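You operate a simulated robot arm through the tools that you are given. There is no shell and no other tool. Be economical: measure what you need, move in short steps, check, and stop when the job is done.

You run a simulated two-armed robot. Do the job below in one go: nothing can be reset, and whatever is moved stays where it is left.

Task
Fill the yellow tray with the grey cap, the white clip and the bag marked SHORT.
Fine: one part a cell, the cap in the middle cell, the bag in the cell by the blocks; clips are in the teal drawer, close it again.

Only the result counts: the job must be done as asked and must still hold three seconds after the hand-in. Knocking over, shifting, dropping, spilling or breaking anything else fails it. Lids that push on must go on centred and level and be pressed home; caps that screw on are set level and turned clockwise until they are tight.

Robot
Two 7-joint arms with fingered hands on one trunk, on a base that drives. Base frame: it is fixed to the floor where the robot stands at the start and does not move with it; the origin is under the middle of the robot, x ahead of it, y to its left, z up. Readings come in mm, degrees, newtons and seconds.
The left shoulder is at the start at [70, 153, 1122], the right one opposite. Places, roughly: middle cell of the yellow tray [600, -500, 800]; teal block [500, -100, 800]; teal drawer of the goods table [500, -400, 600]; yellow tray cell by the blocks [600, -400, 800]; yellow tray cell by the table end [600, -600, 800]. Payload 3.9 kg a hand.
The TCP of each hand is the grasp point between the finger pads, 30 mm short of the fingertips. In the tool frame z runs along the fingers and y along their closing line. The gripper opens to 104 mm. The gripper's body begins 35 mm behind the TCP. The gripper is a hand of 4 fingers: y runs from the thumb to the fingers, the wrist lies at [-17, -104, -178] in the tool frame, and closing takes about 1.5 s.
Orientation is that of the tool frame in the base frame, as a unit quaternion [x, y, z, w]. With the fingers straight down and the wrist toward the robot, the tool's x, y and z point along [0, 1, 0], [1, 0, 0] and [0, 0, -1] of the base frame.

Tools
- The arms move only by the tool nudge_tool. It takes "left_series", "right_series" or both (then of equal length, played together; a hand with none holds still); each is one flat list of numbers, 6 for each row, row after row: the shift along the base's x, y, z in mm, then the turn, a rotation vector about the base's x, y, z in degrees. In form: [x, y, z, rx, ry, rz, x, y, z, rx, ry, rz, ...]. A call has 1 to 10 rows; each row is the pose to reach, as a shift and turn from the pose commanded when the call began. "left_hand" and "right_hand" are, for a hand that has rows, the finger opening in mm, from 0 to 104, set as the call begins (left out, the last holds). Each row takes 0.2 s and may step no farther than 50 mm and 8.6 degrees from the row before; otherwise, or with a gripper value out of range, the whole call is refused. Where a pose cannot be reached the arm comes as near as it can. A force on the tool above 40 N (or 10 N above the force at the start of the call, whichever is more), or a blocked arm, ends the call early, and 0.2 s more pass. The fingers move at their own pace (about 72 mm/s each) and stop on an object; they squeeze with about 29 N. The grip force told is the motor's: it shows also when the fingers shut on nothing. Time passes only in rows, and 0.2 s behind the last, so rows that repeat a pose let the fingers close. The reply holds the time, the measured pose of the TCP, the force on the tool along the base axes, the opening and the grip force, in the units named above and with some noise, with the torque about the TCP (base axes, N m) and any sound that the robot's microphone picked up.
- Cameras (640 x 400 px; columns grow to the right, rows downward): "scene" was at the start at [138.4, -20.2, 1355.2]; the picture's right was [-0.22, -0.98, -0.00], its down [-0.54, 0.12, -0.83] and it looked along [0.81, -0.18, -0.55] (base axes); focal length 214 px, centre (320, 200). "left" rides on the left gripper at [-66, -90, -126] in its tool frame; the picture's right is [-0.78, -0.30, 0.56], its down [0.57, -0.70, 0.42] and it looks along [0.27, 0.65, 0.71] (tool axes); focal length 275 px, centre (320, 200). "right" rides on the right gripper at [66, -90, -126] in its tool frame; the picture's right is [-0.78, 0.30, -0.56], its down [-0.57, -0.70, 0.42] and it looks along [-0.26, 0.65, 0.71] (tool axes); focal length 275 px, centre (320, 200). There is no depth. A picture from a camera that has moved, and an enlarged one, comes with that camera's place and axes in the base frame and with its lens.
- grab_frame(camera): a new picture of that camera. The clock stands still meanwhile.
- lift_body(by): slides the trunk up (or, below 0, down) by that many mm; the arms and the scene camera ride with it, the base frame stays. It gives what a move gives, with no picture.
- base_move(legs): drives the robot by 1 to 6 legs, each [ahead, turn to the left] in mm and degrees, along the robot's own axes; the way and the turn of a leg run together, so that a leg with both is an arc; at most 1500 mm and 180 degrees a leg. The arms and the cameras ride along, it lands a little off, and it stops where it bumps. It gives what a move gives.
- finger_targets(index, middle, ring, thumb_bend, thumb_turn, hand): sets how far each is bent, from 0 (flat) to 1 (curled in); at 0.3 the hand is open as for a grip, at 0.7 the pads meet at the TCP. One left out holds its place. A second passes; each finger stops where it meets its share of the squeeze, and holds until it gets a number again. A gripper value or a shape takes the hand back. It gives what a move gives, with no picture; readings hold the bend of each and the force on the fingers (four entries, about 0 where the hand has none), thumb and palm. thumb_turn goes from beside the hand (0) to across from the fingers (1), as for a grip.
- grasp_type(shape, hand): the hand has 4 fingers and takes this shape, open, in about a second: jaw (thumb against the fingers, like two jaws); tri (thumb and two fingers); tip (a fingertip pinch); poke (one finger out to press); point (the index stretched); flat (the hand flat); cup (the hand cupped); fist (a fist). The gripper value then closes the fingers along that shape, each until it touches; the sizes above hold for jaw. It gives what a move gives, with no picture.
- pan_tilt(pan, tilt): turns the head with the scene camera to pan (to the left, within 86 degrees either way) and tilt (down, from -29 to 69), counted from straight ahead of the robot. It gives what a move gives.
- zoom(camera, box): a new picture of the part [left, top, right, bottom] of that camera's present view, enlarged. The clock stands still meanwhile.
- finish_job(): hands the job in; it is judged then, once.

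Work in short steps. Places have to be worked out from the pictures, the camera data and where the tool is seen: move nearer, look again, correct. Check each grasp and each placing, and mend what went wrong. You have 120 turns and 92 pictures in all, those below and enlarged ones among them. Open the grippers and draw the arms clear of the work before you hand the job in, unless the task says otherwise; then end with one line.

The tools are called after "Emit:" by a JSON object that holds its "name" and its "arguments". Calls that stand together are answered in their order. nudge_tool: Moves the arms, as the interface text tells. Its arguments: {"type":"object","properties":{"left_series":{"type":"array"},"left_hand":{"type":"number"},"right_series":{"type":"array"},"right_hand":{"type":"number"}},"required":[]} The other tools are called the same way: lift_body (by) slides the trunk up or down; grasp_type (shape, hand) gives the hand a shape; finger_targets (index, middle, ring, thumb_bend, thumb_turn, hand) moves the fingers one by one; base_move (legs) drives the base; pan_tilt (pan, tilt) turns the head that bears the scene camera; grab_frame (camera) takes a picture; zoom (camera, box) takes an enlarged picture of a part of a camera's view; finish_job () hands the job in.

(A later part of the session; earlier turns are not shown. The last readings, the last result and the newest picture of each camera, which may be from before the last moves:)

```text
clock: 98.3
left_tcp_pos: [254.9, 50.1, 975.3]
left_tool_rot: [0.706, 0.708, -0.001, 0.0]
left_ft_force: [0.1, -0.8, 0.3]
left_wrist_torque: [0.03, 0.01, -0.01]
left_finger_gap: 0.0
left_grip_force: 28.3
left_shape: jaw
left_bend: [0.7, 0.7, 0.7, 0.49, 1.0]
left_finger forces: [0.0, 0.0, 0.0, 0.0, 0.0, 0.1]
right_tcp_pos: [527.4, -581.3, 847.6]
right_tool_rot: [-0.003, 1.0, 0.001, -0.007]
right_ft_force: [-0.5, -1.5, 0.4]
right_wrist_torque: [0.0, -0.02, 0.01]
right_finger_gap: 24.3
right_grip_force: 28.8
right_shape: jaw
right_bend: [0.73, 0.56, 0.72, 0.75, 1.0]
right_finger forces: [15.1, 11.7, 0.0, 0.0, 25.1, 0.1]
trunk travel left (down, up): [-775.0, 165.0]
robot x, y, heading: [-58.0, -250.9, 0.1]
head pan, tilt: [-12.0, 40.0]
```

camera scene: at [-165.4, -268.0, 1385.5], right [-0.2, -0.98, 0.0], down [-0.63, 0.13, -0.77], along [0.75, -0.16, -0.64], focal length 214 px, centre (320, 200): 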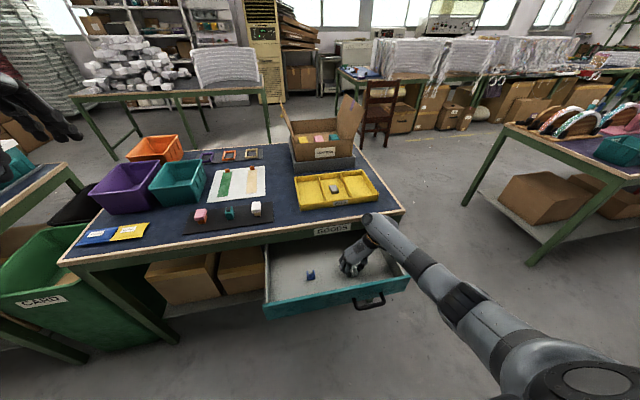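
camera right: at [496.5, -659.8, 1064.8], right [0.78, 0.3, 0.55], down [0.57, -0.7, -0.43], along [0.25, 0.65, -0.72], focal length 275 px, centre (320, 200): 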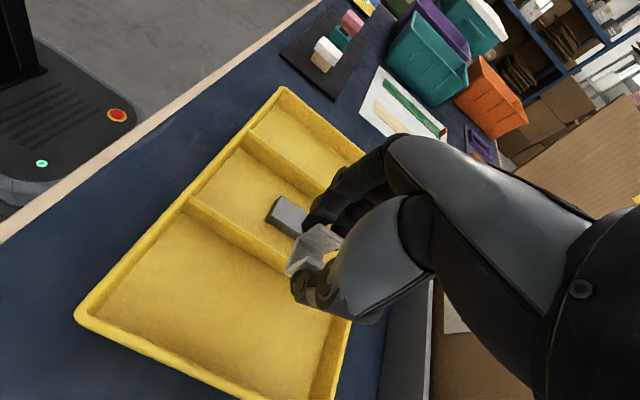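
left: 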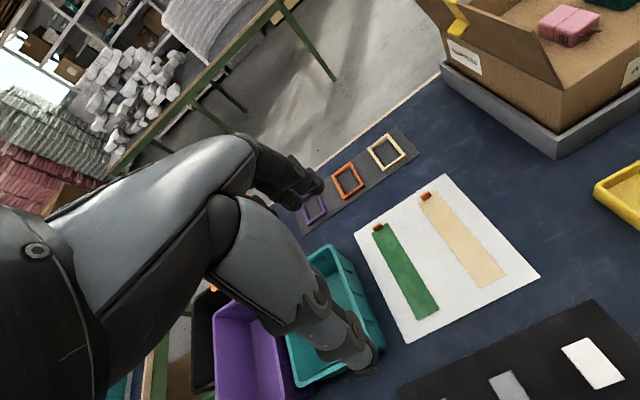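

Good, at z 848 and no contact. I continue in 3 mm steps to the floor.

Emit:
{"name": "nudge_tool", "arguments": {"right_series": [0, 0, -3, 0, 0, 0, 0, 0, -6, 0, 0, 0, 0, 0, -9, 0, 0, 0]}}

```text
clock: 99.1
left_tcp_pos: [254.1, 50.7, 974.6]
left_tool_rot: [0.706, 0.708, -0.001, 0.0]
left_ft_force: [0.0, -0.2, 0.0]
left_wrist_torque: [0.0, 0.0, -0.03]
left_finger_gap: 0.0
left_grip_force: 28.9
left_shape: jaw
left_bend: [0.7, 0.7, 0.7, 0.49, 1.0]
left_finger forces: [0.0, 0.0, 0.0, 0.0, 0.0, 0.1]
right_tcp_pos: [527.7, -579.4, 839.7]
right_tool_rot: [-0.003, 1.0, 0.0, -0.005]
right_ft_force: [3.3, -2.6, 7.8]
right_wrist_torque: [0.13, -0.09, -0.04]
right_finger_gap: 24.4
right_grip_force: 29.1
right_shape: jaw
right_bend: [0.73, 0.56, 0.72, 0.75, 1.0]
right_finger forces: [15.5, 13.5, 0.0, 0.0, 26.6, 0.0]
right hand out of reach, approached as far as the arm can: row 2
trunk travel left (down, up): [-775.0, 165.0]
robot x, y, heading: [-60.9, -250.9, 0.2]
head pan, tilt: [-12.0, 40.0]
```

Floor contact (8 N). I open to 55 and rise straight up.

Emit:
{"name": "nudge_tool", "arguments": {"right_series": [0, 0, 2, 0, 0, 0, 0, 0, 2, 0, 0, 0, 0, 0, 2, 0, 0, 0, 0, 0, 2, 0, 0, 0], "right_hand": 52}}

Emit:
{"name": "nudge_tool", "arguments": {"right_series": [0, 0, 15, 0, 0, 0, 0, 0, 40, 0, 0, 0, 0, 0, 80, 0, 0, 0, -10, 0, 125, 0, 0, 0, -20, 0, 165, 0, 0, 0]}}

Emit:
{"name": "grab_frame", "arguments": {"camera": "right"}}

```text
clock: 100.1
left_tcp_pos: [255.2, 49.1, 974.1]
left_tool_rot: [0.706, 0.708, -0.002, 0.0]
left_ft_force: [0.4, -0.5, -0.2]
left_wrist_torque: [0.0, -0.01, 0.02]
left_finger_gap: 0.0
left_grip_force: 29.7
left_shape: jaw
left_bend: [0.7, 0.7, 0.7, 0.49, 1.0]
left_finger forces: [0.0, 0.0, 0.0, 0.0, 0.0, 0.1]
right_tcp_pos: [526.3, -580.6, 841.2]
right_tool_rot: [-0.003, 1.0, 0.0, -0.006]
right_ft_force: [-0.9, -0.8, 0.4]
right_wrist_torque: [-0.01, 0.0, 0.01]
right_finger_gap: 49.1
right_grip_force: 0.2
right_shape: jaw
right_bend: [0.74, 0.46, 0.41, 0.7, 1.0]
right_finger forces: [0.0, 1.9, 0.0, 0.0, 1.5, 0.0]
trunk travel left (down, up): [-775.0, 165.0]
robot x, y, heading: [-56.4, -249.8, 0.2]
head pan, tilt: [-12.0, 40.0]
```

```text
clock: 101.3
left_tcp_pos: [255.7, 49.7, 975.1]
left_tool_rot: [0.706, 0.708, -0.002, -0.001]
left_ft_force: [-0.5, 0.0, -0.1]
left_wrist_torque: [-0.02, -0.04, -0.02]
left_finger_gap: 0.0
left_grip_force: 29.1
left_shape: jaw
left_bend: [0.7, 0.7, 0.7, 0.49, 1.0]
left_finger forces: [0.0, 0.0, 0.0, 0.0, 0.0, 0.0]
right_tcp_pos: [546.4, -572.6, 868.8]
right_tool_rot: [-0.019, 1.0, 0.0, 0.016]
right_ft_force: [0.7, 1.2, 0.1]
right_wrist_torque: [0.01, -0.02, 0.01]
right_finger_gap: 51.8
right_grip_force: 0.1
right_shape: jaw
right_bend: [0.74, 0.44, 0.41, 0.69, 1.0]
right_finger forces: [0.1, 0.0, 0.0, 0.1, 0.0, 0.0]
right hand out of reach, approached as far as the arm can: row 2, 3, 4, 5
trunk travel left (down, up): [-775.0, 165.0]
robot x, y, heading: [-61.4, -251.8, -0.0]
head pan, tilt: [-12.0, 40.0]
```

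```text
23 pictures are left
camera right: at [478.4, -663.7, 992.5], right [0.75, 0.32, 0.58], down [0.61, -0.68, -0.41], along [0.26, 0.66, -0.7], focal length 275 px, centre (320, 200)
```

right: 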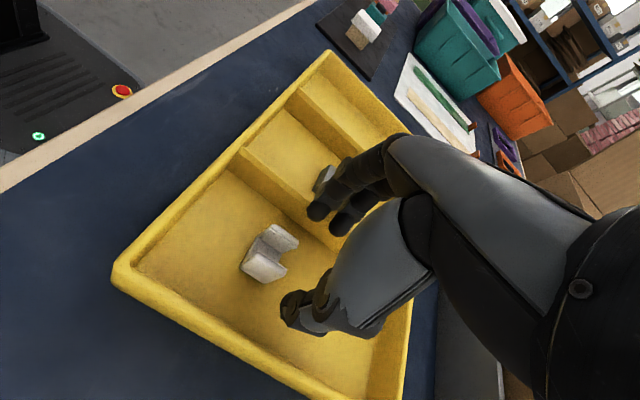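

The clip stands in the end cell. The arm is snagged at a posture limit, so I raise it out with the trunk.

Emit:
{"name": "lift_body", "arguments": {"by": 140}}

Emit:
{"name": "base_move", "arguments": {"legs": [[-240, 0]]}}

Emit:
{"name": "grab_frame", "arguments": {"camera": "scene"}}

```text
clock: 103.0
left_tcp_pos: [254.9, 50.9, 1114.9]
left_tool_rot: [0.706, 0.708, -0.001, 0.0]
left_ft_force: [0.5, 0.7, 0.1]
left_wrist_torque: [0.03, 0.03, 0.03]
left_finger_gap: 0.2
left_grip_force: 29.6
left_shape: jaw
left_bend: [0.7, 0.7, 0.7, 0.49, 1.0]
left_finger forces: [0.1, 0.1, 0.0, 0.0, 0.0, 0.0]
right_tcp_pos: [545.0, -572.2, 1009.3]
right_tool_rot: [-0.018, 1.0, 0.001, 0.016]
right_ft_force: [0.4, -0.1, -0.4]
right_wrist_torque: [0.03, -0.02, 0.03]
right_finger_gap: 51.8
right_grip_force: 0.0
right_shape: jaw
right_bend: [0.74, 0.44, 0.41, 0.69, 1.0]
right_finger forces: [0.0, 0.0, 0.1, 0.1, 0.1, 0.0]
trunk travel left (down, up): [-915.0, 25.0]
robot x, y, heading: [-61.6, -252.9, 0.1]
head pan, tilt: [-12.0, 40.0]
```

```text
clock: 104.8
left_tcp_pos: [14.9, 49.4, 1113.2]
left_tool_rot: [0.705, 0.709, -0.003, -0.001]
left_ft_force: [0.5, -0.1, -0.7]
left_wrist_torque: [-0.01, 0.03, -0.02]
left_finger_gap: 0.0
left_grip_force: 28.7
left_shape: jaw
left_bend: [0.7, 0.7, 0.7, 0.49, 1.0]
left_finger forces: [0.0, 0.0, 0.0, 0.1, 0.0, 0.1]
right_tcp_pos: [305.9, -573.6, 1008.9]
right_tool_rot: [-0.019, 1.0, 0.0, 0.014]
right_ft_force: [0.2, 0.4, 0.5]
right_wrist_torque: [0.02, 0.01, 0.0]
right_finger_gap: 51.7
right_grip_force: 0.1
right_shape: jaw
right_bend: [0.74, 0.44, 0.41, 0.69, 1.0]
right_finger forces: [0.1, 0.0, 0.1, 0.0, 0.1, 0.0]
trunk travel left (down, up): [-915.0, 25.0]
robot x, y, heading: [-305.2, -249.9, 0.6]
head pan, tilt: [-12.0, 40.0]
```

```text
22 pictures are left
camera scene: at [-163.7, -268.4, 1685.1], right [-0.2, -0.98, 0.0], down [-0.63, 0.13, -0.76], along [0.75, -0.16, -0.65], focal length 214 px, centre (320, 200)
```

scene: 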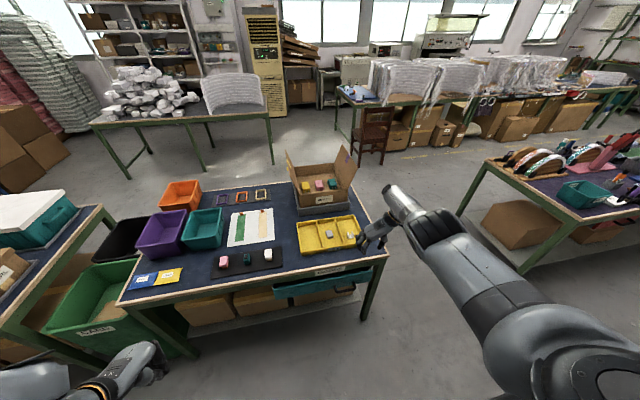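

Clip and cap are in the tray. Now I finish the drawer: I bring the hand back, turn it square again, with fingers closed.

Emit:
{"name": "nudge_tool", "arguments": {"right_series": [-13, 18, 0, 0, 0, -8.5, -26, 36, 0, 0, 0, -17, -39, 54, 0, 0, 0, -25.5, -52, 72, 0, 0, 0, -34, -65, 90, 0, 0, 0, -42.5, -80, 110, 0, 0, 0, -51, -95, 130, 0, 0, 0, -59.5, -110, 150, 0, 0, 0, -68, -125, 170, 0, 0, 0, -76.5, -140, 193, 0, 0, 0, -85], "right_hand": 0}}

Emit:
{"name": "lift_body", "arguments": {"by": -240}}

```text
clock: 107.0
left_tcp_pos: [11.6, 50.6, 1113.6]
left_tool_rot: [0.706, 0.708, -0.001, 0.0]
left_ft_force: [-1.3, -0.8, 0.4]
left_wrist_torque: [-0.01, 0.02, 0.03]
left_finger_gap: 0.0
left_grip_force: 29.3
left_shape: jaw
left_bend: [0.7, 0.7, 0.7, 0.49, 1.0]
left_finger forces: [0.1, 0.0, 0.0, 0.0, 0.1, 0.0]
right_tcp_pos: [304.2, -552.2, 994.9]
right_tool_rot: [0.046, 0.996, -0.059, -0.046]
right_ft_force: [-1.2, -0.1, -0.5]
right_wrist_torque: [0.01, 0.01, -0.01]
right_finger_gap: 0.0
right_grip_force: 29.0
right_shape: jaw
right_bend: [0.7, 0.7, 0.7, 0.48, 1.0]
right_finger forces: [0.1, 0.0, 0.0, 0.0, 0.1, 0.0]
right hand out of reach, approached as far as the arm can: row 1, 2, 3, 4, 5, 6, 7, 8, 9, 10
trunk travel left (down, up): [-915.0, 25.0]
robot x, y, heading: [-305.0, -252.0, 0.5]
head pan, tilt: [-12.0, 40.0]
```

```text
clock: 109.5
left_tcp_pos: [11.2, 48.2, 873.6]
left_tool_rot: [0.706, 0.709, -0.001, 0.0]
left_ft_force: [-0.1, 0.1, 0.1]
left_wrist_torque: [-0.02, 0.02, 0.01]
left_finger_gap: 0.0
left_grip_force: 29.1
left_shape: jaw
left_bend: [0.7, 0.7, 0.7, 0.49, 1.0]
left_finger forces: [0.0, 0.0, 0.0, 0.1, 0.0, 0.1]
right_tcp_pos: [304.4, -553.4, 756.3]
right_tool_rot: [0.047, 0.996, -0.059, -0.046]
right_ft_force: [0.1, -0.2, -0.7]
right_wrist_torque: [0.04, 0.01, -0.01]
right_finger_gap: 0.0
right_grip_force: 28.9
right_shape: jaw
right_bend: [0.7, 0.7, 0.7, 0.48, 1.0]
right_finger forces: [0.0, 0.1, 0.0, 0.0, 0.1, 0.0]
trunk travel left (down, up): [-675.0, 265.0]
robot x, y, heading: [-304.0, -250.3, 0.2]
head pan, tilt: [-12.0, 40.0]
```

The arm was at its limit again (no contact made). I move it back toward the robot without turning.

Emit:
{"name": "nudge_tool", "arguments": {"right_series": [-25, 10, 0, 0, 0, 0, -50, 20, 0, 0, 0, 0, -75, 30, 0, 0, 0, 0, -100, 40, 0, 0, 0, 0, -125, 50, 0, 0, 0, 0, -150, 60, 0, 0, 0, 0]}}

```text
clock: 110.9
left_tcp_pos: [13.0, 48.7, 874.8]
left_tool_rot: [0.705, 0.709, -0.001, 0.0]
left_ft_force: [-0.2, -0.5, -0.6]
left_wrist_torque: [0.01, 0.01, 0.01]
left_finger_gap: 0.0
left_grip_force: 29.1
left_shape: jaw
left_bend: [0.7, 0.7, 0.7, 0.49, 1.0]
left_finger forces: [0.0, 0.0, 0.1, 0.0, 0.0, 0.0]
right_tcp_pos: [303.7, -553.4, 755.1]
right_tool_rot: [0.047, 0.996, -0.059, -0.047]
right_ft_force: [-0.8, -0.1, 0.5]
right_wrist_torque: [-0.01, 0.04, -0.02]
right_finger_gap: 0.0
right_grip_force: 29.1
right_shape: jaw
right_bend: [0.7, 0.7, 0.7, 0.48, 1.0]
right_finger forces: [0.0, 0.0, 0.0, 0.0, 0.0, 0.0]
right hand out of reach, approached as far as the arm can: row 1, 2, 3, 4, 5, 6
trunk travel left (down, up): [-675.0, 265.0]
robot x, y, heading: [-303.6, -255.5, 0.4]
head pan, tilt: [-12.0, 40.0]
```

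I try restoring a level orientation first, then a small retreat.

Emit:
{"name": "nudge_tool", "arguments": {"right_series": [0, 0, 0, 3.4, -2.7, 2.7, 0, 0, 0, 6.8, -5.4, 5.4, 0, -20, 0, 6.8, -5.4, 5.4, 0, -40, 0, 6.8, -5.4, 5.4, -20, -60, 0, 6.8, -5.4, 5.4, -40, -80, 0, 6.8, -5.4, 5.4]}}

```text
clock: 112.3
left_tcp_pos: [12.2, 47.1, 875.0]
left_tool_rot: [0.706, 0.708, 0.0, 0.0]
left_ft_force: [-0.7, -0.4, 0.8]
left_wrist_torque: [-0.01, -0.01, 0.01]
left_finger_gap: 0.0
left_grip_force: 29.2
left_shape: jaw
left_bend: [0.7, 0.7, 0.7, 0.49, 1.0]
left_finger forces: [0.0, 0.0, 0.1, 0.1, 0.0, 0.0]
right_tcp_pos: [262.2, -635.3, 754.5]
right_tool_rot: [0.002, 1.0, 0.002, 0.002]
right_ft_force: [0.5, -0.4, 0.0]
right_wrist_torque: [0.04, 0.03, 0.02]
right_finger_gap: 0.0
right_grip_force: 29.0
right_shape: jaw
right_bend: [0.7, 0.7, 0.7, 0.48, 1.0]
right_finger forces: [0.0, 0.1, 0.1, 0.0, 0.1, 0.0]
right hand out of reach, approached as far as the arm can: row 3, 4
trunk travel left (down, up): [-675.0, 265.0]
robot x, y, heading: [-302.9, -248.7, 0.3]
head pan, tilt: [-12.0, 40.0]
```

Freed. I turn the hand back to square while drawing it toward the robot.

Emit:
{"name": "nudge_tool", "arguments": {"right_series": [-8, 5, 0, 0, 0, -8.5, -16, 10, 0, 0, 0, -17, -24, 15, 0, 0, 0, -25.5, -32, 20, 0, 0, 0, -34, -40, 30, 0, 0, 0, -42.5, -48, 45, 0, 0, 0, -51, -56, 60, 0, 0, 0, -59.5, -64, 80, 0, 0, 0, -68, -72, 100, 0, 0, 0, -76.5, -80, 130, 0, 0, 0, -85]}}

```text
clock: 114.5
left_tcp_pos: [13.0, 50.7, 874.5]
left_tool_rot: [0.706, 0.709, -0.002, 0.0]
left_ft_force: [0.7, 0.2, -0.1]
left_wrist_torque: [-0.02, -0.01, -0.01]
left_finger_gap: 0.0
left_grip_force: 29.1
left_shape: jaw
left_bend: [0.7, 0.7, 0.7, 0.49, 1.0]
left_finger forces: [0.1, 0.0, 0.1, 0.0, 0.0, 0.0]
right_tcp_pos: [182.6, -503.2, 757.6]
right_tool_rot: [0.677, 0.736, -0.001, 0.003]
right_ft_force: [-0.7, -0.3, 0.9]
right_wrist_torque: [0.01, 0.03, -0.04]
right_finger_gap: 0.1
right_grip_force: 29.6
right_shape: jaw
right_bend: [0.7, 0.7, 0.7, 0.48, 1.0]
right_finger forces: [0.0, 0.0, 0.0, 0.0, 0.0, 0.1]
trunk travel left (down, up): [-675.0, 265.0]
robot x, y, heading: [-301.5, -252.2, 0.0]
head pan, tilt: [-12.0, 40.0]
```

Good. I lower the trunk 60, then tilt the fingers forward and move in front of the panel left of the handle.

Emit:
{"name": "lift_body", "arguments": {"by": -60}}

Emit:
{"name": "nudge_tool", "arguments": {"right_series": [8, 25, 2, 0, -8, 0, 16, 50, 4, 0, -16, 0, 30, 75, 6, 0, -24, 0, 50, 100, 8, 0, -32, 0, 70, 122, 8, 0, -36, 0]}}

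Emit:
{"name": "zoom", "arguments": {"camera": "scene", "box": [250, 210, 410, 320]}}

```text
clock: 115.5
left_tcp_pos: [12.1, 49.3, 815.2]
left_tool_rot: [0.705, 0.709, -0.001, 0.0]
left_ft_force: [0.4, 0.6, 0.2]
left_wrist_torque: [0.0, 0.02, 0.0]
left_finger_gap: 0.2
left_grip_force: 28.6
left_shape: jaw
left_bend: [0.7, 0.7, 0.7, 0.49, 1.0]
left_finger forces: [0.0, 0.0, 0.0, 0.1, 0.1, 0.0]
right_tcp_pos: [183.0, -504.4, 697.5]
right_tool_rot: [0.676, 0.737, 0.0, 0.002]
right_ft_force: [0.3, 0.0, -0.1]
right_wrist_torque: [0.03, -0.01, 0.03]
right_finger_gap: 0.1
right_grip_force: 29.0
right_shape: jaw
right_bend: [0.7, 0.7, 0.7, 0.48, 1.0]
right_finger forces: [0.1, 0.0, 0.1, 0.1, 0.0, 0.1]
trunk travel left (down, up): [-615.0, 325.0]
robot x, y, heading: [-302.2, -250.9, 0.1]
head pan, tilt: [-12.0, 40.0]
```

```text
clock: 116.9
left_tcp_pos: [14.1, 49.7, 814.0]
left_tool_rot: [0.706, 0.709, -0.002, 0.0]
left_ft_force: [0.1, 1.0, 0.1]
left_wrist_torque: [-0.01, 0.02, -0.01]
left_finger_gap: 0.0
left_grip_force: 28.8
left_shape: jaw
left_bend: [0.7, 0.7, 0.7, 0.49, 1.0]
left_finger forces: [0.1, 0.0, 0.1, 0.0, 0.0, 0.0]
right_tcp_pos: [242.5, -431.4, 686.5]
right_tool_rot: [0.617, 0.725, 0.156, 0.265]
right_ft_force: [0.3, -0.8, -0.2]
right_wrist_torque: [-0.02, -0.03, 0.0]
right_finger_gap: 0.0
right_grip_force: 29.2
right_shape: jaw
right_bend: [0.7, 0.7, 0.7, 0.48, 1.0]
right_finger forces: [0.0, 0.0, 0.0, 0.0, 0.1, 0.1]
trunk travel left (down, up): [-615.0, 325.0]
robot x, y, heading: [-305.1, -252.8, 0.4]
head pan, tilt: [-12.0, 40.0]
stopped in row 5 (right hand): the arm was blocked; the commanded pose is now the measured one
```

```text
3.64 times, centred on (330, 265) of scene
camera zoom: at [-168.7, -267.2, 1385.6], right [-0.2, -0.98, 0.0], down [-0.63, 0.13, -0.77], along [0.75, -0.16, -0.64], focal length 780 px, centre (284, -36)
```

zoom: 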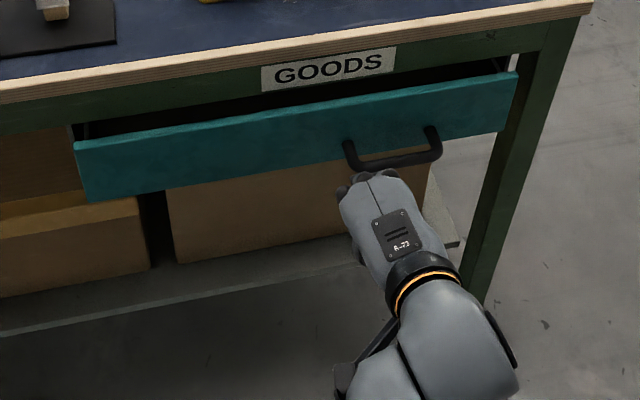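

The hand stopped near the handle. Pushing on the handle bar itself avoids the table edge, so I line the finger backs up with the bar (y -500, z 660).

Emit:
{"name": "nudge_tool", "arguments": {"right_series": [-15, -20, -8, 0, 0, 0, -15, -45, -18, 0, 0, 0, -15, -69, -27, 0, 0, 0]}}

Emit:
{"name": "nudge_tool", "arguments": {"right_series": [15, 0, 0, 0, 0, 0, 30, 0, 0, 0, 0, 0, 42, 0, 0, 0, 0, 0, 54, 0, 0, 0, 0, 0, 66, 0, 0, 0, 0, 0, 76, 0, 0, 0, 0, 0]}}

Emit:
{"name": "zoom", "arguments": {"camera": "scene", "box": [250, 210, 410, 320]}}

```text
clock: 117.7
left_tcp_pos: [11.2, 47.8, 814.4]
left_tool_rot: [0.705, 0.709, -0.001, 0.001]
left_ft_force: [0.9, -0.4, -0.4]
left_wrist_torque: [0.03, -0.01, 0.0]
left_finger_gap: 0.0
left_grip_force: 29.2
left_shape: jaw
left_bend: [0.7, 0.7, 0.7, 0.49, 1.0]
left_finger forces: [0.0, 0.1, 0.0, 0.0, 0.0, 0.0]
right_tcp_pos: [228.0, -500.5, 659.1]
right_tool_rot: [0.617, 0.725, 0.159, 0.263]
right_ft_force: [0.5, 0.3, -1.1]
right_wrist_torque: [-0.01, 0.0, -0.01]
right_finger_gap: 0.0
right_grip_force: 29.2
right_shape: jaw
right_bend: [0.7, 0.7, 0.7, 0.48, 1.0]
right_finger forces: [0.0, 0.1, 0.1, 0.0, 0.0, 0.1]
trunk travel left (down, up): [-615.0, 325.0]
robot x, y, heading: [-305.8, -250.7, 0.1]
head pan, tilt: [-12.0, 40.0]
```

```text
clock: 119.1
left_tcp_pos: [12.5, 48.9, 814.0]
left_tool_rot: [0.706, 0.708, -0.002, 0.001]
left_ft_force: [0.6, -0.5, 0.2]
left_wrist_torque: [0.0, -0.01, 0.01]
left_finger_gap: 0.0
left_grip_force: 28.6
left_shape: jaw
left_bend: [0.7, 0.7, 0.7, 0.49, 1.0]
left_finger forces: [0.0, 0.0, 0.0, 0.0, 0.0, 0.0]
right_tcp_pos: [304.8, -500.4, 659.4]
right_tool_rot: [0.617, 0.725, 0.158, 0.263]
right_ft_force: [-2.5, 0.2, 2.0]
right_wrist_torque: [-0.02, -0.01, -0.02]
right_finger_gap: 0.0
right_grip_force: 28.3
right_shape: jaw
right_bend: [0.7, 0.7, 0.7, 0.48, 1.0]
right_finger forces: [0.0, 0.0, 0.0, 0.0, 0.0, 0.1]
trunk travel left (down, up): [-615.0, 325.0]
robot x, y, heading: [-304.9, -251.0, 0.2]
head pan, tilt: [-12.0, 40.0]
```

```text
3.64 times, centred on (330, 265) of scene
camera zoom: at [-168.3, -268.2, 1385.5], right [-0.2, -0.98, 0.0], down [-0.63, 0.13, -0.77], along [0.75, -0.16, -0.64], focal length 780 px, centre (284, -36)
```

zoom: 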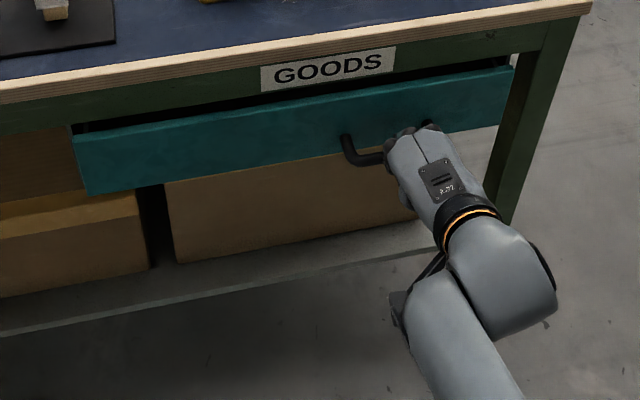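

It is sliding shut; I keep pushing in small steps until it stops against the frame.

Emit:
{"name": "nudge_tool", "arguments": {"right_series": [6, 0, 0, 0, 0, 0, 12, 0, 0, 0, 0, 0, 18, 0, 0, 0, 0, 0, 24, 0, 0, 0, 0, 0, 30, 0, 0, 0, 0, 0, 36, 0, 0, 0, 0, 0]}}

Emit:
{"name": "zoom", "arguments": {"camera": "scene", "box": [250, 210, 410, 320]}}

```text
clock: 120.2
left_tcp_pos: [9.1, 48.9, 816.7]
left_tool_rot: [0.707, 0.707, 0.0, 0.002]
left_ft_force: [0.3, 0.9, 0.3]
left_wrist_torque: [0.0, 0.03, -0.05]
left_finger_gap: 0.0
left_grip_force: 29.0
left_shape: jaw
left_bend: [0.7, 0.7, 0.7, 0.49, 1.0]
left_finger forces: [0.0, 0.1, 0.0, 0.0, 0.0, 0.0]
right_tcp_pos: [322.3, -498.9, 659.9]
right_tool_rot: [0.619, 0.723, 0.159, 0.263]
right_ft_force: [-31.2, 5.3, 19.2]
right_wrist_torque: [-0.06, 0.06, -0.08]
right_finger_gap: 0.1
right_grip_force: 28.9
right_shape: jaw
right_bend: [0.7, 0.7, 0.7, 0.48, 1.0]
right_finger forces: [0.0, 41.0, 0.1, 0.1, 0.0, 0.0]
trunk travel left (down, up): [-615.0, 325.0]
robot x, y, heading: [-308.9, -246.1, 0.3]
head pan, tilt: [-12.0, 40.0]
stopped in row 5 (right hand): the force on the tool passed its limit (the readings are from after the stop); the commanded pose is now the measured one
```

```text
3.64 times, centred on (330, 265) of scene
camera zoom: at [-175.9, -266.8, 1386.5], right [-0.21, -0.98, 0.0], down [-0.62, 0.13, -0.77], along [0.75, -0.16, -0.64], focal length 780 px, centre (284, -36)
```

zoom: 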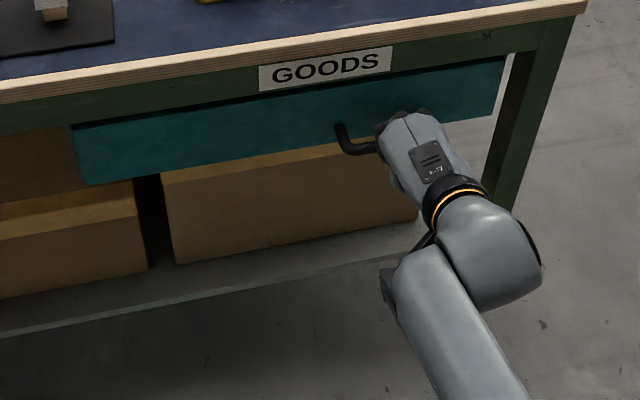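

The drawer is shut as at the start (31 N stop). I back the hand off, level it and rise.

Emit:
{"name": "nudge_tool", "arguments": {"right_series": [-30, 0, 0, 0, 0, 0, -60, 0, 0, 0, 8, 0, -90, 0, 10, 0, 16, 0, -90, 0, 50, 0, 24, 0, -90, 0, 90, 0, 32, 0, -90, 0, 130, 0, 36, 0], "right_hand": 60}}

Emit:
{"name": "lift_body", "arguments": {"by": 160}}

Emit:
{"name": "base_move", "arguments": {"legs": [[0, 73], [619, 0], [0, -48]]}}

```text
clock: 121.6
left_tcp_pos: [12.2, 49.0, 814.7]
left_tool_rot: [0.706, 0.708, -0.002, 0.0]
left_ft_force: [-0.1, 0.2, -0.4]
left_wrist_torque: [0.04, -0.01, -0.03]
left_finger_gap: 0.0
left_grip_force: 29.1
left_shape: jaw
left_bend: [0.7, 0.7, 0.7, 0.49, 1.0]
left_finger forces: [0.0, 0.0, 0.0, 0.0, 0.1, 0.0]
right_tcp_pos: [235.5, -499.5, 786.2]
right_tool_rot: [0.636, 0.77, -0.042, 0.023]
right_ft_force: [-0.2, -0.3, 0.2]
right_wrist_torque: [-0.03, -0.01, 0.01]
right_finger_gap: 59.9
right_grip_force: 0.1
right_shape: jaw
right_bend: [0.73, 0.41, 0.38, 0.65, 0.99]
right_finger forces: [0.0, 0.0, 0.0, 0.0, 0.0, 0.1]
trunk travel left (down, up): [-615.0, 325.0]
robot x, y, heading: [-304.2, -250.4, 0.1]
head pan, tilt: [-12.0, 40.0]
```

```text
clock: 123.5
left_tcp_pos: [13.0, 47.7, 974.6]
left_tool_rot: [0.707, 0.708, -0.002, 0.0]
left_ft_force: [0.0, -0.2, 0.0]
left_wrist_torque: [-0.03, -0.01, 0.02]
left_finger_gap: 0.2
left_grip_force: 28.7
left_shape: jaw
left_bend: [0.7, 0.7, 0.7, 0.49, 1.0]
left_finger forces: [0.0, 0.0, 0.0, 0.1, 0.1, 0.0]
right_tcp_pos: [236.0, -500.6, 945.7]
right_tool_rot: [0.636, 0.77, -0.041, 0.024]
right_ft_force: [-0.1, -0.7, 0.3]
right_wrist_torque: [-0.03, 0.02, 0.0]
right_finger_gap: 59.9
right_grip_force: 0.1
right_shape: jaw
right_bend: [0.73, 0.41, 0.38, 0.65, 0.99]
right_finger forces: [0.0, 0.1, 0.0, 0.1, 0.1, 0.0]
trunk travel left (down, up): [-775.0, 165.0]
robot x, y, heading: [-305.7, -251.8, 0.3]
head pan, tilt: [-12.0, 40.0]
```

```text
clock: 132.2
left_tcp_pos: [41.8, 743.5, 974.3]
left_tool_rot: [0.539, 0.842, -0.001, 0.0]
left_ft_force: [-0.4, -0.9, 0.6]
left_wrist_torque: [-0.01, 0.03, 0.01]
left_finger_gap: 0.0
left_grip_force: 29.0
left_shape: jaw
left_bend: [0.7, 0.7, 0.7, 0.49, 1.0]
left_finger forces: [0.1, 0.0, 0.0, 0.1, 0.1, 0.1]
right_tcp_pos: [474.3, 337.2, 945.9]
right_tool_rot: [0.458, 0.888, -0.035, 0.033]
right_ft_force: [0.4, 0.7, -0.4]
right_wrist_torque: [0.0, 0.01, -0.03]
right_finger_gap: 59.8
right_grip_force: 0.1
right_shape: jaw
right_bend: [0.73, 0.41, 0.38, 0.65, 0.99]
right_finger forces: [0.0, 0.0, 0.1, 0.0, 0.0, 0.0]
trunk travel left (down, up): [-775.0, 165.0]
robot x, y, heading: [-122.5, 341.8, 24.8]
head pan, tilt: [-12.0, 40.0]
```

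The hand is near the bag. I level and square it, and move above the SHORT bag at about [476, 394].

Emit:
{"name": "nudge_tool", "arguments": {"right_series": [0, 11, 0, 1.1, 0, -7, 0, 22, 0, 2.2, 0, -14, 1, 34, 0, 3.3, -0.1, -21, 2, 46, 0, 4.4, -0.1, -28, 2, 57, 0, 5.5, -0.2, -35.1], "right_hand": 100}}

Emit:
{"name": "pan_tilt", "arguments": {"pan": -20, "tilt": 50}}

Emit:
{"name": "grab_frame", "arguments": {"camera": "right"}}

Emit:
{"name": "grab_frame", "arguments": {"camera": "scene"}}

```text
clock: 133.4
left_tcp_pos: [42.1, 745.0, 974.5]
left_tool_rot: [0.538, 0.843, -0.001, 0.002]
left_ft_force: [-1.1, 0.6, -0.9]
left_wrist_torque: [-0.04, 0.0, 0.01]
left_finger_gap: 0.2
left_grip_force: 28.5
left_shape: jaw
left_bend: [0.7, 0.7, 0.7, 0.49, 1.0]
left_finger forces: [0.0, 0.0, 0.1, 0.1, 0.0, 0.0]
right_tcp_pos: [475.9, 396.6, 946.0]
right_tool_rot: [0.706, 0.708, 0.0, 0.0]
right_ft_force: [0.0, -0.3, 0.4]
right_wrist_torque: [0.0, 0.01, 0.01]
right_finger_gap: 99.6
right_grip_force: 0.1
right_shape: jaw
right_bend: [0.31, 0.31, 0.3, 0.31, 0.97]
right_finger forces: [0.1, 0.1, 0.1, 0.0, 0.1, 0.0]
trunk travel left (down, up): [-775.0, 165.0]
robot x, y, heading: [-119.4, 338.5, 24.7]
head pan, tilt: [-12.0, 40.0]
```

```text
clock: 134.2
left_tcp_pos: [42.6, 744.2, 974.5]
left_tool_rot: [0.539, 0.842, -0.002, 0.0]
left_ft_force: [0.2, -0.5, 0.2]
left_wrist_torque: [0.02, -0.01, 0.0]
left_finger_gap: 0.1
left_grip_force: 29.3
left_shape: jaw
left_bend: [0.7, 0.7, 0.7, 0.49, 1.0]
left_finger forces: [0.1, 0.0, 0.0, 0.0, 0.0, 0.0]
right_tcp_pos: [476.9, 394.1, 946.4]
right_tool_rot: [0.705, 0.709, -0.001, 0.0]
right_ft_force: [0.1, 0.3, 0.6]
right_wrist_torque: [-0.03, 0.03, 0.02]
right_finger_gap: 99.7
right_grip_force: 0.2
right_shape: jaw
right_bend: [0.31, 0.31, 0.3, 0.31, 0.97]
right_finger forces: [0.0, 0.1, 0.0, 0.1, 0.1, 0.1]
trunk travel left (down, up): [-775.0, 165.0]
robot x, y, heading: [-120.1, 339.0, 24.8]
head pan, tilt: [-20.0, 50.0]
```

```text
18 pictures are left
camera right: at [386.2, 461.6, 1071.0], right [0.3, -0.77, 0.56], down [-0.7, -0.58, -0.42], along [0.65, -0.26, -0.71], focal length 275 px, centre (320, 200)
```

right: 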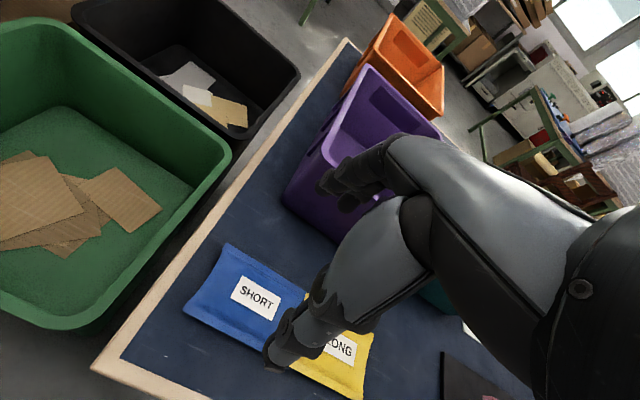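

```text
17 pictures are left
camera scene: at [3.0, 366.9, 1531.4], right [0.08, -1.0, 0.0], down [-0.76, -0.06, -0.64], along [0.64, 0.05, -0.77], focal length 214 px, centre (320, 200)
```

scene: 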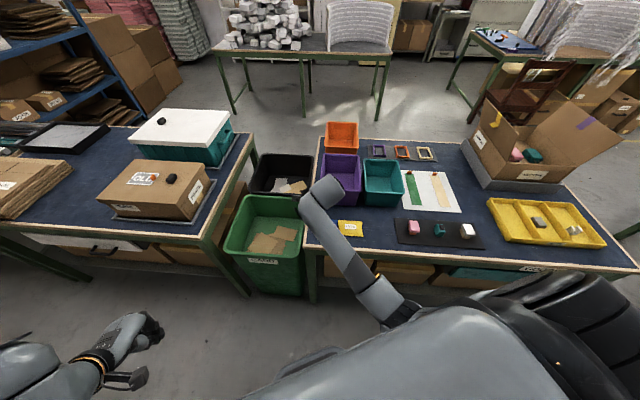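

The bag spans x 439–510, y 333–436. I go down at [475, 396], keeping the ring finger clear of the LONG bag.

Emit:
{"name": "nudge_tool", "arguments": {"right_series": [-1, 2, -40, 0, 0, 0, -1, 2, -75, 0, 0, 0, -1, 2, -92, 0, 0, 0]}}

Emit:
{"name": "zoom", "arguments": {"camera": "right", "box": [180, 120, 460, 390]}}

```text
clock: 135.0
left_tcp_pos: [41.7, 743.5, 976.1]
left_tool_rot: [0.538, 0.843, -0.001, 0.0]
left_ft_force: [0.5, -0.2, 0.0]
left_wrist_torque: [0.03, 0.04, 0.03]
left_finger_gap: 0.0
left_grip_force: 29.1
left_shape: jaw
left_bend: [0.7, 0.7, 0.7, 0.49, 1.0]
left_finger forces: [0.0, 0.0, 0.0, 0.0, 0.0, 0.0]
right_tcp_pos: [474.6, 397.8, 854.4]
right_tool_rot: [0.706, 0.708, -0.001, 0.0]
right_ft_force: [-0.2, -0.5, 0.3]
right_wrist_torque: [-0.03, -0.02, -0.02]
right_finger_gap: 99.8
right_grip_force: 0.1
right_shape: jaw
right_bend: [0.31, 0.31, 0.3, 0.31, 0.97]
right_finger forces: [0.1, 0.0, 0.0, 0.0, 0.0, 0.1]
trunk travel left (down, up): [-775.0, 165.0]
robot x, y, heading: [-122.7, 339.4, 24.7]
head pan, tilt: [-20.0, 50.0]
```

```text
1.48 times, centred on (320, 255) of right
camera zoom: at [385.7, 463.8, 978.8], right [0.3, -0.77, 0.56], down [-0.7, -0.58, -0.42], along [0.65, -0.26, -0.71], focal length 408 px, centre (320, 118)
```

zoom: 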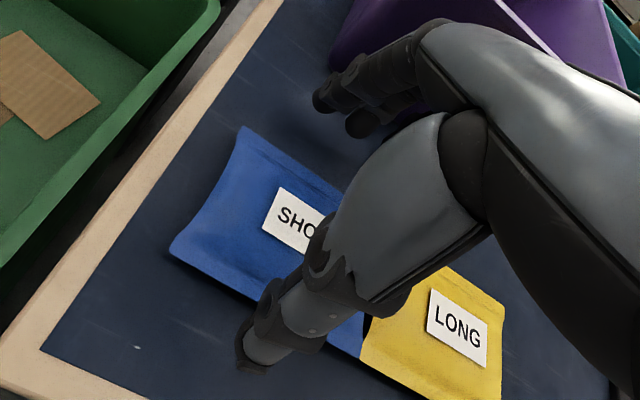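

The hand straddles the blue bag. I lower in small steps until the fingertips are nearly on the table.

Emit:
{"name": "nudge_tool", "arguments": {"right_series": [0, 0, -6, 0, 0, 0, 0, 0, -12, 0, 0, 0, 0, 0, -16, 0, 0, 0, 0, 0, -20, 0, 0, 0]}}

```text
clock: 136.0
left_tcp_pos: [43.2, 743.1, 975.6]
left_tool_rot: [0.539, 0.842, -0.001, 0.0]
left_ft_force: [0.2, 0.3, 1.1]
left_wrist_torque: [0.01, -0.03, 0.02]
left_finger_gap: 0.0
left_grip_force: 28.6
left_shape: jaw
left_bend: [0.7, 0.7, 0.7, 0.49, 1.0]
left_finger forces: [0.0, 0.0, 0.0, 0.1, 0.0, 0.0]
right_tcp_pos: [474.9, 396.5, 833.1]
right_tool_rot: [0.705, 0.709, -0.002, 0.001]
right_ft_force: [0.6, -0.5, -0.6]
right_wrist_torque: [0.03, 0.01, -0.02]
right_finger_gap: 100.1
right_grip_force: 0.0
right_shape: jaw
right_bend: [0.31, 0.31, 0.3, 0.31, 0.97]
right_finger forces: [0.0, 0.1, 0.1, 0.1, 0.0, 0.1]
trunk travel left (down, up): [-775.0, 165.0]
robot x, y, heading: [-120.8, 340.0, 25.1]
head pan, tilt: [-20.0, 50.0]
```

No contact at z 833. I close on the bag from here.

Emit:
{"name": "nudge_tool", "arguments": {"right_series": [0, 0, 0, 0, 0, 0, 0, 0, 0, 0, 0, 0, 0, 0, 0, 0, 0, 0, 0, 0, 0, 0, 0, 0, 0, 0, 0, 0, 0, 0, 0, 0, 0, 0, 0, 0], "right_hand": 35}}

Emit:
{"name": "zoom", "arguments": {"camera": "right", "box": [180, 120, 460, 390]}}

```text
clock: 137.4
left_tcp_pos: [42.6, 744.4, 975.0]
left_tool_rot: [0.538, 0.843, -0.001, 0.0]
left_ft_force: [-0.3, -0.5, -1.0]
left_wrist_torque: [-0.02, 0.03, 0.0]
left_finger_gap: 0.0
left_grip_force: 29.4
left_shape: jaw
left_bend: [0.7, 0.7, 0.7, 0.49, 1.0]
left_finger forces: [0.1, 0.0, 0.1, 0.1, 0.0, 0.0]
right_tcp_pos: [474.8, 397.0, 834.1]
right_tool_rot: [0.705, 0.709, -0.001, 0.0]
right_ft_force: [-0.2, -0.4, 0.6]
right_wrist_torque: [-0.07, 0.03, 0.02]
right_finger_gap: 63.9
right_grip_force: 28.8
right_shape: jaw
right_bend: [0.73, 0.4, 0.37, 0.62, 0.99]
right_finger forces: [14.7, 7.7, 3.4, 0.0, 25.6, 0.1]
trunk travel left (down, up): [-775.0, 165.0]
robot x, y, heading: [-119.7, 341.2, 24.9]
head pan, tilt: [-20.0, 50.0]
```

```text
1.48 times, centred on (320, 255) of right
camera zoom: at [385.3, 463.5, 959.4], right [0.3, -0.77, 0.56], down [-0.7, -0.58, -0.42], along [0.65, -0.26, -0.71], focal length 408 px, centre (320, 118)
```

zoom: 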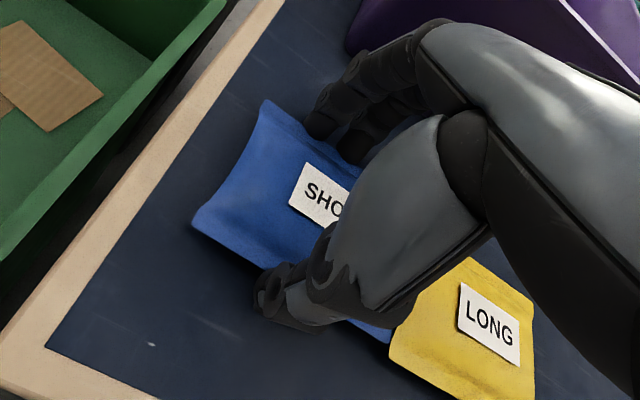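

The bag is gripped (gap 64; index, middle, ring and thumb loaded). I lift slowly.

Emit:
{"name": "nudge_tool", "arguments": {"right_series": [0, 0, 5, 0, 0, 0, 0, 0, 12, 0, 0, 0, 0, 0, 25, 0, 0, 0, 0, 0, 50, 0, 0, 0, 0, 0, 85, 0, 0, 0, 0, 0, 125, 0, 0, 0]}}

Emit:
{"name": "grab_frame", "arguments": {"camera": "right"}}

```text
clock: 138.8
left_tcp_pos: [40.9, 743.4, 974.5]
left_tool_rot: [0.539, 0.842, -0.001, 0.0]
left_ft_force: [0.8, 0.1, 0.8]
left_wrist_torque: [0.0, 0.0, -0.01]
left_finger_gap: 0.0
left_grip_force: 28.8
left_shape: jaw
left_bend: [0.7, 0.7, 0.7, 0.49, 1.0]
left_finger forces: [0.1, 0.0, 0.1, 0.1, 0.0, 0.1]
right_tcp_pos: [476.7, 378.1, 952.2]
right_tool_rot: [0.707, 0.707, -0.014, 0.013]
right_ft_force: [-0.4, -0.6, -0.4]
right_wrist_torque: [0.02, 0.03, 0.02]
right_finger_gap: 64.0
right_grip_force: 29.2
right_shape: jaw
right_bend: [0.73, 0.4, 0.38, 0.62, 0.99]
right_finger forces: [14.8, 7.9, 2.9, 0.1, 25.1, 0.0]
trunk travel left (down, up): [-775.0, 165.0]
robot x, y, heading: [-117.4, 341.1, 24.7]
head pan, tilt: [-20.0, 50.0]
```

```text
14 pictures are left
camera right: at [386.2, 451.3, 1073.8], right [0.3, -0.75, 0.59], down [-0.7, -0.59, -0.4], along [0.65, -0.29, -0.7], focal length 275 px, centre (320, 200)
```

right: 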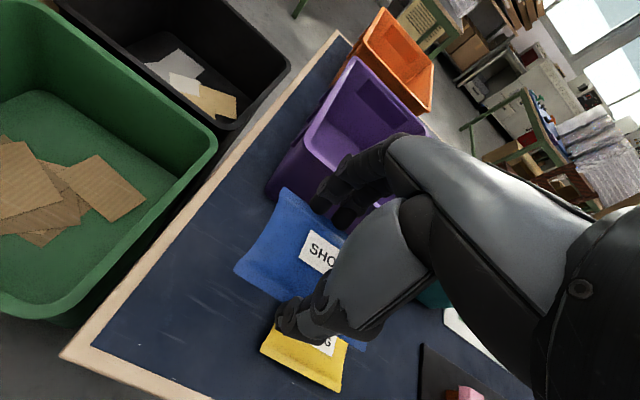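

The SHORT bag is lifted and LONG stays where it was. I back away, go around, and drive to face the tray.

Emit:
{"name": "base_move", "arguments": {"legs": [[-250, 0], [0, 60], [-487, 0], [0, -84.7], [325, 0]]}}

Emit:
{"name": "grab_frame", "arguments": {"camera": "right"}}

```text
clock: 142.8
left_tcp_pos: [-584.7, 561.5, 969.9]
left_tool_rot: [0.224, 0.973, 0.03, -0.034]
left_ft_force: [4.7, 2.1, 1.2]
left_wrist_torque: [-0.31, 0.28, 0.03]
left_finger_gap: 0.0
left_grip_force: 29.1
left_shape: jaw
left_bend: [0.7, 0.7, 0.7, 0.49, 1.0]
left_finger forces: [0.0, 0.1, 0.1, 0.0, 0.0, 0.0]
right_tcp_pos: [-28.7, 671.6, 1000.7]
right_tool_rot: [0.294, 0.953, 0.051, 0.059]
right_ft_force: [5.2, -2.3, -3.1]
right_wrist_torque: [0.15, 0.4, 0.14]
right_finger_gap: 63.2
right_grip_force: 28.5
right_shape: jaw
right_bend: [0.73, 0.4, 0.38, 0.62, 0.99]
right_finger forces: [15.6, 8.0, 3.0, 0.1, 24.3, 0.1]
trunk travel left (down, up): [-775.0, 165.0]
robot x, y, heading: [-348.1, 238.0, 76.0]
head pan, tilt: [-20.0, 50.0]
stopped in leg 2: the robot was blocked; the commanded pose is now the measured one
```

```text
13 pictures are left
camera right: at [-149.9, 628.3, 1107.8], right [0.72, -0.23, 0.65], down [0.14, -0.88, -0.46], along [0.68, 0.43, -0.6], focal length 275 px, centre (320, 200)
```

right: 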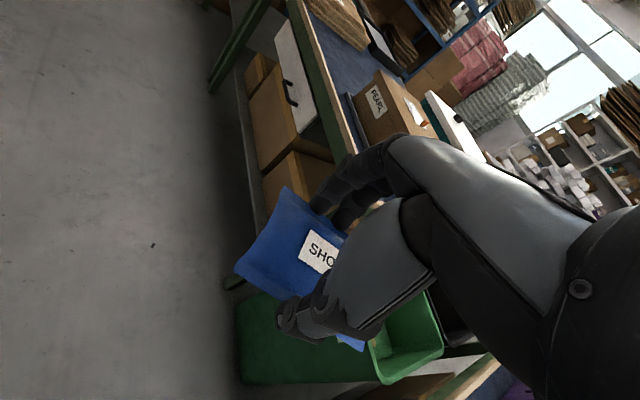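

The turn was blocked part-way. I check what is near the left hand.

Emit:
{"name": "grab_frame", "arguments": {"camera": "left"}}

Emit:
{"name": "pan_tilt", "arguments": {"pan": 60, "tilt": 35}}

Emit:
{"name": "grab_frame", "arguments": {"camera": "scene"}}

```text
12 pictures are left
camera left: at [-558.6, 444.2, 1084.9], right [0.54, -0.56, -0.63], down [-0.84, -0.35, -0.41], along [0.01, 0.75, -0.66], focal length 275 px, centre (320, 200)
```

left: 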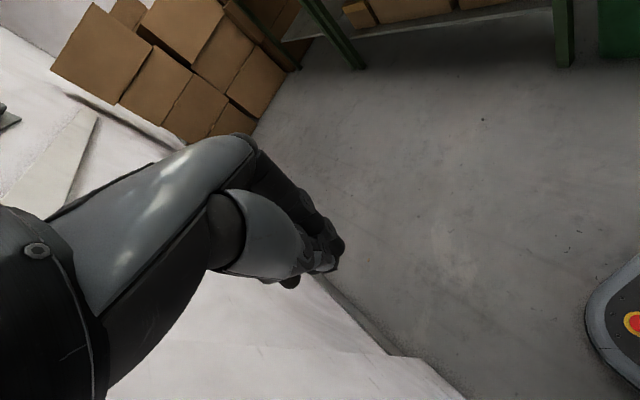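

```text
clock: 144.4
left_tcp_pos: [-594.7, 562.6, 979.7]
left_tool_rot: [0.149, 0.988, 0.032, -0.032]
left_ft_force: [-0.3, -0.4, 0.2]
left_wrist_torque: [-0.05, -0.01, 0.0]
left_finger_gap: 0.1
left_grip_force: 28.7
left_shape: jaw
left_bend: [0.7, 0.7, 0.7, 0.49, 1.0]
left_finger forces: [0.1, 0.0, 0.1, 0.0, 0.0, 0.0]
right_tcp_pos: [-18.0, 680.4, 996.8]
right_tool_rot: [0.295, 0.953, 0.047, 0.059]
right_ft_force: [0.1, 0.0, -0.1]
right_wrist_torque: [0.01, -0.01, -0.08]
right_finger_gap: 63.5
right_grip_force: 29.1
right_shape: jaw
right_bend: [0.73, 0.4, 0.38, 0.62, 0.99]
right_finger forces: [15.4, 7.7, 3.0, 0.0, 23.4, 0.0]
trunk travel left (down, up): [-775.0, 165.0]
robot x, y, heading: [-346.4, 236.1, 76.8]
head pan, tilt: [60.0, 35.0]
```

```text
11 pictures are left
camera scene: at [-357.8, 333.2, 1556.6], right [0.69, 0.73, -0.01], down [0.4, -0.39, -0.83], along [-0.61, 0.57, -0.55], focal length 214 px, centre (320, 200)
```

scene: 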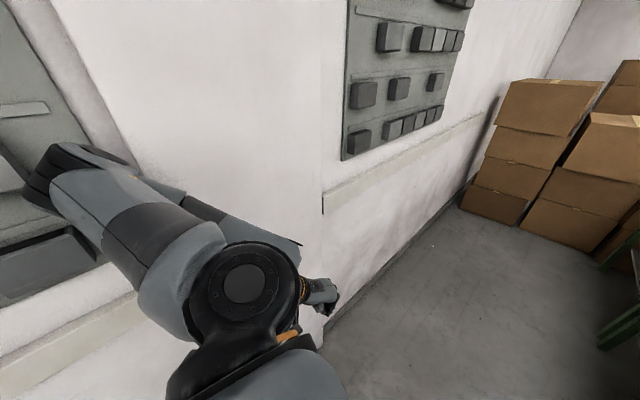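

The left elbow only touched the rear wall; nothing was displaced. I turn back right, move away from the wall, then drive round the other way.

Emit:
{"name": "base_move", "arguments": {"legs": [[0, -52], [150, 0]]}}

Emit:
{"name": "base_move", "arguments": {"legs": [[0, -99.6], [570, 0], [0, 74.6]]}}

Emit:
{"name": "pan_tilt", "arguments": {"pan": -25, "tilt": 50}}

Emit:
{"name": "grab_frame", "arguments": {"camera": "scene"}}

```text
clock: 145.2
left_tcp_pos: [-607.4, 584.6, 967.3]
left_tool_rot: [0.161, 0.986, 0.029, -0.019]
left_ft_force: [0.0, -0.1, 0.5]
left_wrist_torque: [0.0, 0.01, 0.02]
left_finger_gap: 0.4
left_grip_force: 28.9
left_shape: jaw
left_bend: [0.7, 0.7, 0.7, 0.49, 1.0]
left_finger forces: [0.1, 0.0, 0.0, 0.1, 0.0, 0.0]
right_tcp_pos: [-17.5, 681.7, 998.3]
right_tool_rot: [0.309, 0.946, 0.047, 0.082]
right_ft_force: [0.1, -0.4, -0.8]
right_wrist_torque: [0.01, -0.03, 0.01]
right_finger_gap: 63.5
right_grip_force: 28.8
right_shape: jaw
right_bend: [0.73, 0.4, 0.38, 0.62, 0.99]
right_finger forces: [15.1, 7.6, 3.0, 0.0, 22.8, 0.0]
trunk travel left (down, up): [-775.0, 165.0]
robot x, y, heading: [-346.9, 235.6, 75.0]
head pan, tilt: [60.0, 35.0]
stopped in leg 1: the robot was blocked; the commanded pose is now the measured one
```

```text
clock: 152.4
left_tcp_pos: [516.5, 228.7, 963.7]
left_tool_rot: [0.856, 0.516, 0.028, 0.015]
left_ft_force: [0.2, -0.8, -0.1]
left_wrist_torque: [0.03, 0.06, -0.04]
left_finger_gap: 0.3
left_grip_force: 29.1
left_shape: jaw
left_bend: [0.7, 0.7, 0.7, 0.49, 1.0]
left_finger forces: [0.0, 0.0, 0.0, 0.1, 0.0, 0.1]
right_tcp_pos: [519.4, -365.6, 999.5]
right_tool_rot: [0.921, 0.378, -0.034, 0.09]
right_ft_force: [0.7, -0.8, 0.2]
right_wrist_torque: [0.01, 0.03, -0.01]
right_finger_gap: 63.3
right_grip_force: 28.9
right_shape: jaw
right_bend: [0.73, 0.4, 0.38, 0.63, 0.99]
right_finger forces: [14.5, 7.3, 2.9, 0.0, 22.3, 0.1]
trunk travel left (down, up): [-775.0, 165.0]
robot x, y, heading: [123.8, 16.9, -24.5]
head pan, tilt: [60.0, 35.0]
stopped in leg 2: the robot was blocked; the commanded pose is now the measured one
```

```text
clock: 154.0
left_tcp_pos: [513.1, 229.8, 963.5]
left_tool_rot: [0.857, 0.515, 0.028, 0.016]
left_ft_force: [0.8, 0.3, -0.6]
left_wrist_torque: [0.0, 0.02, 0.0]
left_finger_gap: 0.0
left_grip_force: 29.2
left_shape: jaw
left_bend: [0.7, 0.7, 0.7, 0.49, 1.0]
left_finger forces: [0.0, 0.0, 0.0, 0.0, 0.0, 0.0]
right_tcp_pos: [515.8, -366.1, 1003.2]
right_tool_rot: [0.921, 0.378, -0.033, 0.091]
right_ft_force: [0.0, 0.0, -0.7]
right_wrist_torque: [0.02, 0.01, 0.02]
right_finger_gap: 63.2
right_grip_force: 29.0
right_shape: jaw
right_bend: [0.73, 0.4, 0.38, 0.63, 0.99]
right_finger forces: [14.5, 7.3, 2.9, 0.0, 22.3, 0.0]
trunk travel left (down, up): [-775.0, 165.0]
robot x, y, heading: [125.9, 12.9, -24.4]
head pan, tilt: [-25.0, 50.0]
```

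```text
10 pictures are left
camera scene: at [224.4, -64.3, 1531.4], right [-0.76, -0.65, 0.0], down [-0.5, 0.58, -0.64], along [0.42, -0.49, -0.77], focal length 214 px, centre (320, 200)
```

scene: 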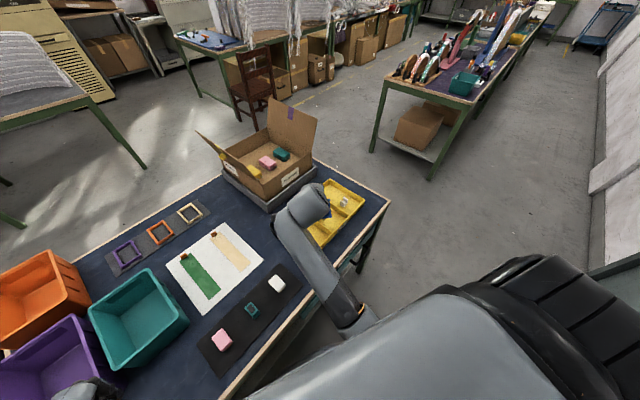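

The robot stopped against the table front (things on it look in place), and the bag is already near the tray. I back off slightly and square the robot to the table.

Emit:
{"name": "base_move", "arguments": {"legs": [[-70, 0], [0, 24.5]]}}

Emit:
{"name": "pan_tilt", "arguments": {"pan": -15, "tilt": 45}}

Emit:
{"name": "grab_frame", "arguments": {"camera": "scene"}}

```text
clock: 156.3
left_tcp_pos: [326.5, 400.2, 964.1]
left_tool_rot: [0.727, 0.685, 0.032, 0.011]
left_ft_force: [-0.2, -0.8, 0.8]
left_wrist_torque: [-0.01, 0.0, 0.03]
left_finger_gap: 0.0
left_grip_force: 29.1
left_shape: jaw
left_bend: [0.7, 0.7, 0.7, 0.49, 1.0]
left_finger forces: [0.1, 0.1, 0.0, 0.0, 0.0, 0.0]
right_tcp_pos: [573.8, -142.5, 1001.0]
right_tool_rot: [0.82, 0.564, -0.013, 0.096]
right_ft_force: [0.0, 0.6, -0.3]
right_wrist_torque: [0.0, -0.01, -0.02]
right_finger_gap: 63.3
right_grip_force: 28.6
right_shape: jaw
right_bend: [0.73, 0.41, 0.39, 0.63, 0.99]
right_finger forces: [14.5, 7.3, 2.8, 0.0, 22.5, 0.1]
trunk travel left (down, up): [-775.0, 165.0]
robot x, y, heading: [65.1, 43.3, 0.0]
head pan, tilt: [-25.0, 50.0]
```

```text
clock: 157.0
left_tcp_pos: [324.4, 399.1, 964.1]
left_tool_rot: [0.728, 0.684, 0.032, 0.01]
left_ft_force: [-0.5, 0.1, -0.1]
left_wrist_torque: [0.01, -0.01, 0.0]
left_finger_gap: 0.0
left_grip_force: 29.2
left_shape: jaw
left_bend: [0.7, 0.7, 0.7, 0.49, 1.0]
left_finger forces: [0.0, 0.0, 0.0, 0.0, 0.0, 0.0]
right_tcp_pos: [574.1, -140.8, 1003.3]
right_tool_rot: [0.82, 0.565, -0.014, 0.096]
right_ft_force: [-0.3, 0.2, -0.7]
right_wrist_torque: [0.02, -0.01, 0.03]
right_finger_gap: 63.3
right_grip_force: 28.3
right_shape: jaw
right_bend: [0.73, 0.41, 0.39, 0.63, 0.99]
right_finger forces: [14.5, 7.2, 3.0, 0.0, 22.4, 0.1]
trunk travel left (down, up): [-775.0, 165.0]
robot x, y, heading: [61.6, 39.4, -0.0]
head pan, tilt: [-15.0, 45.0]
```

```text
9 pictures are left
camera scene: at [192.3, 23.2, 1538.3], right [-0.26, -0.97, 0.0], down [-0.68, 0.18, -0.71], along [0.68, -0.18, -0.71], focal length 214 px, centre (320, 200)
```

scene: 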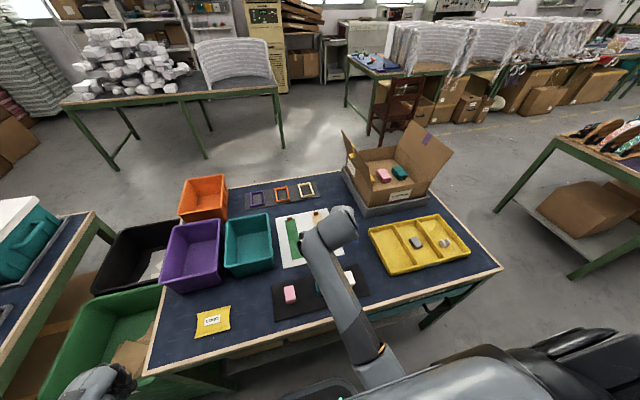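

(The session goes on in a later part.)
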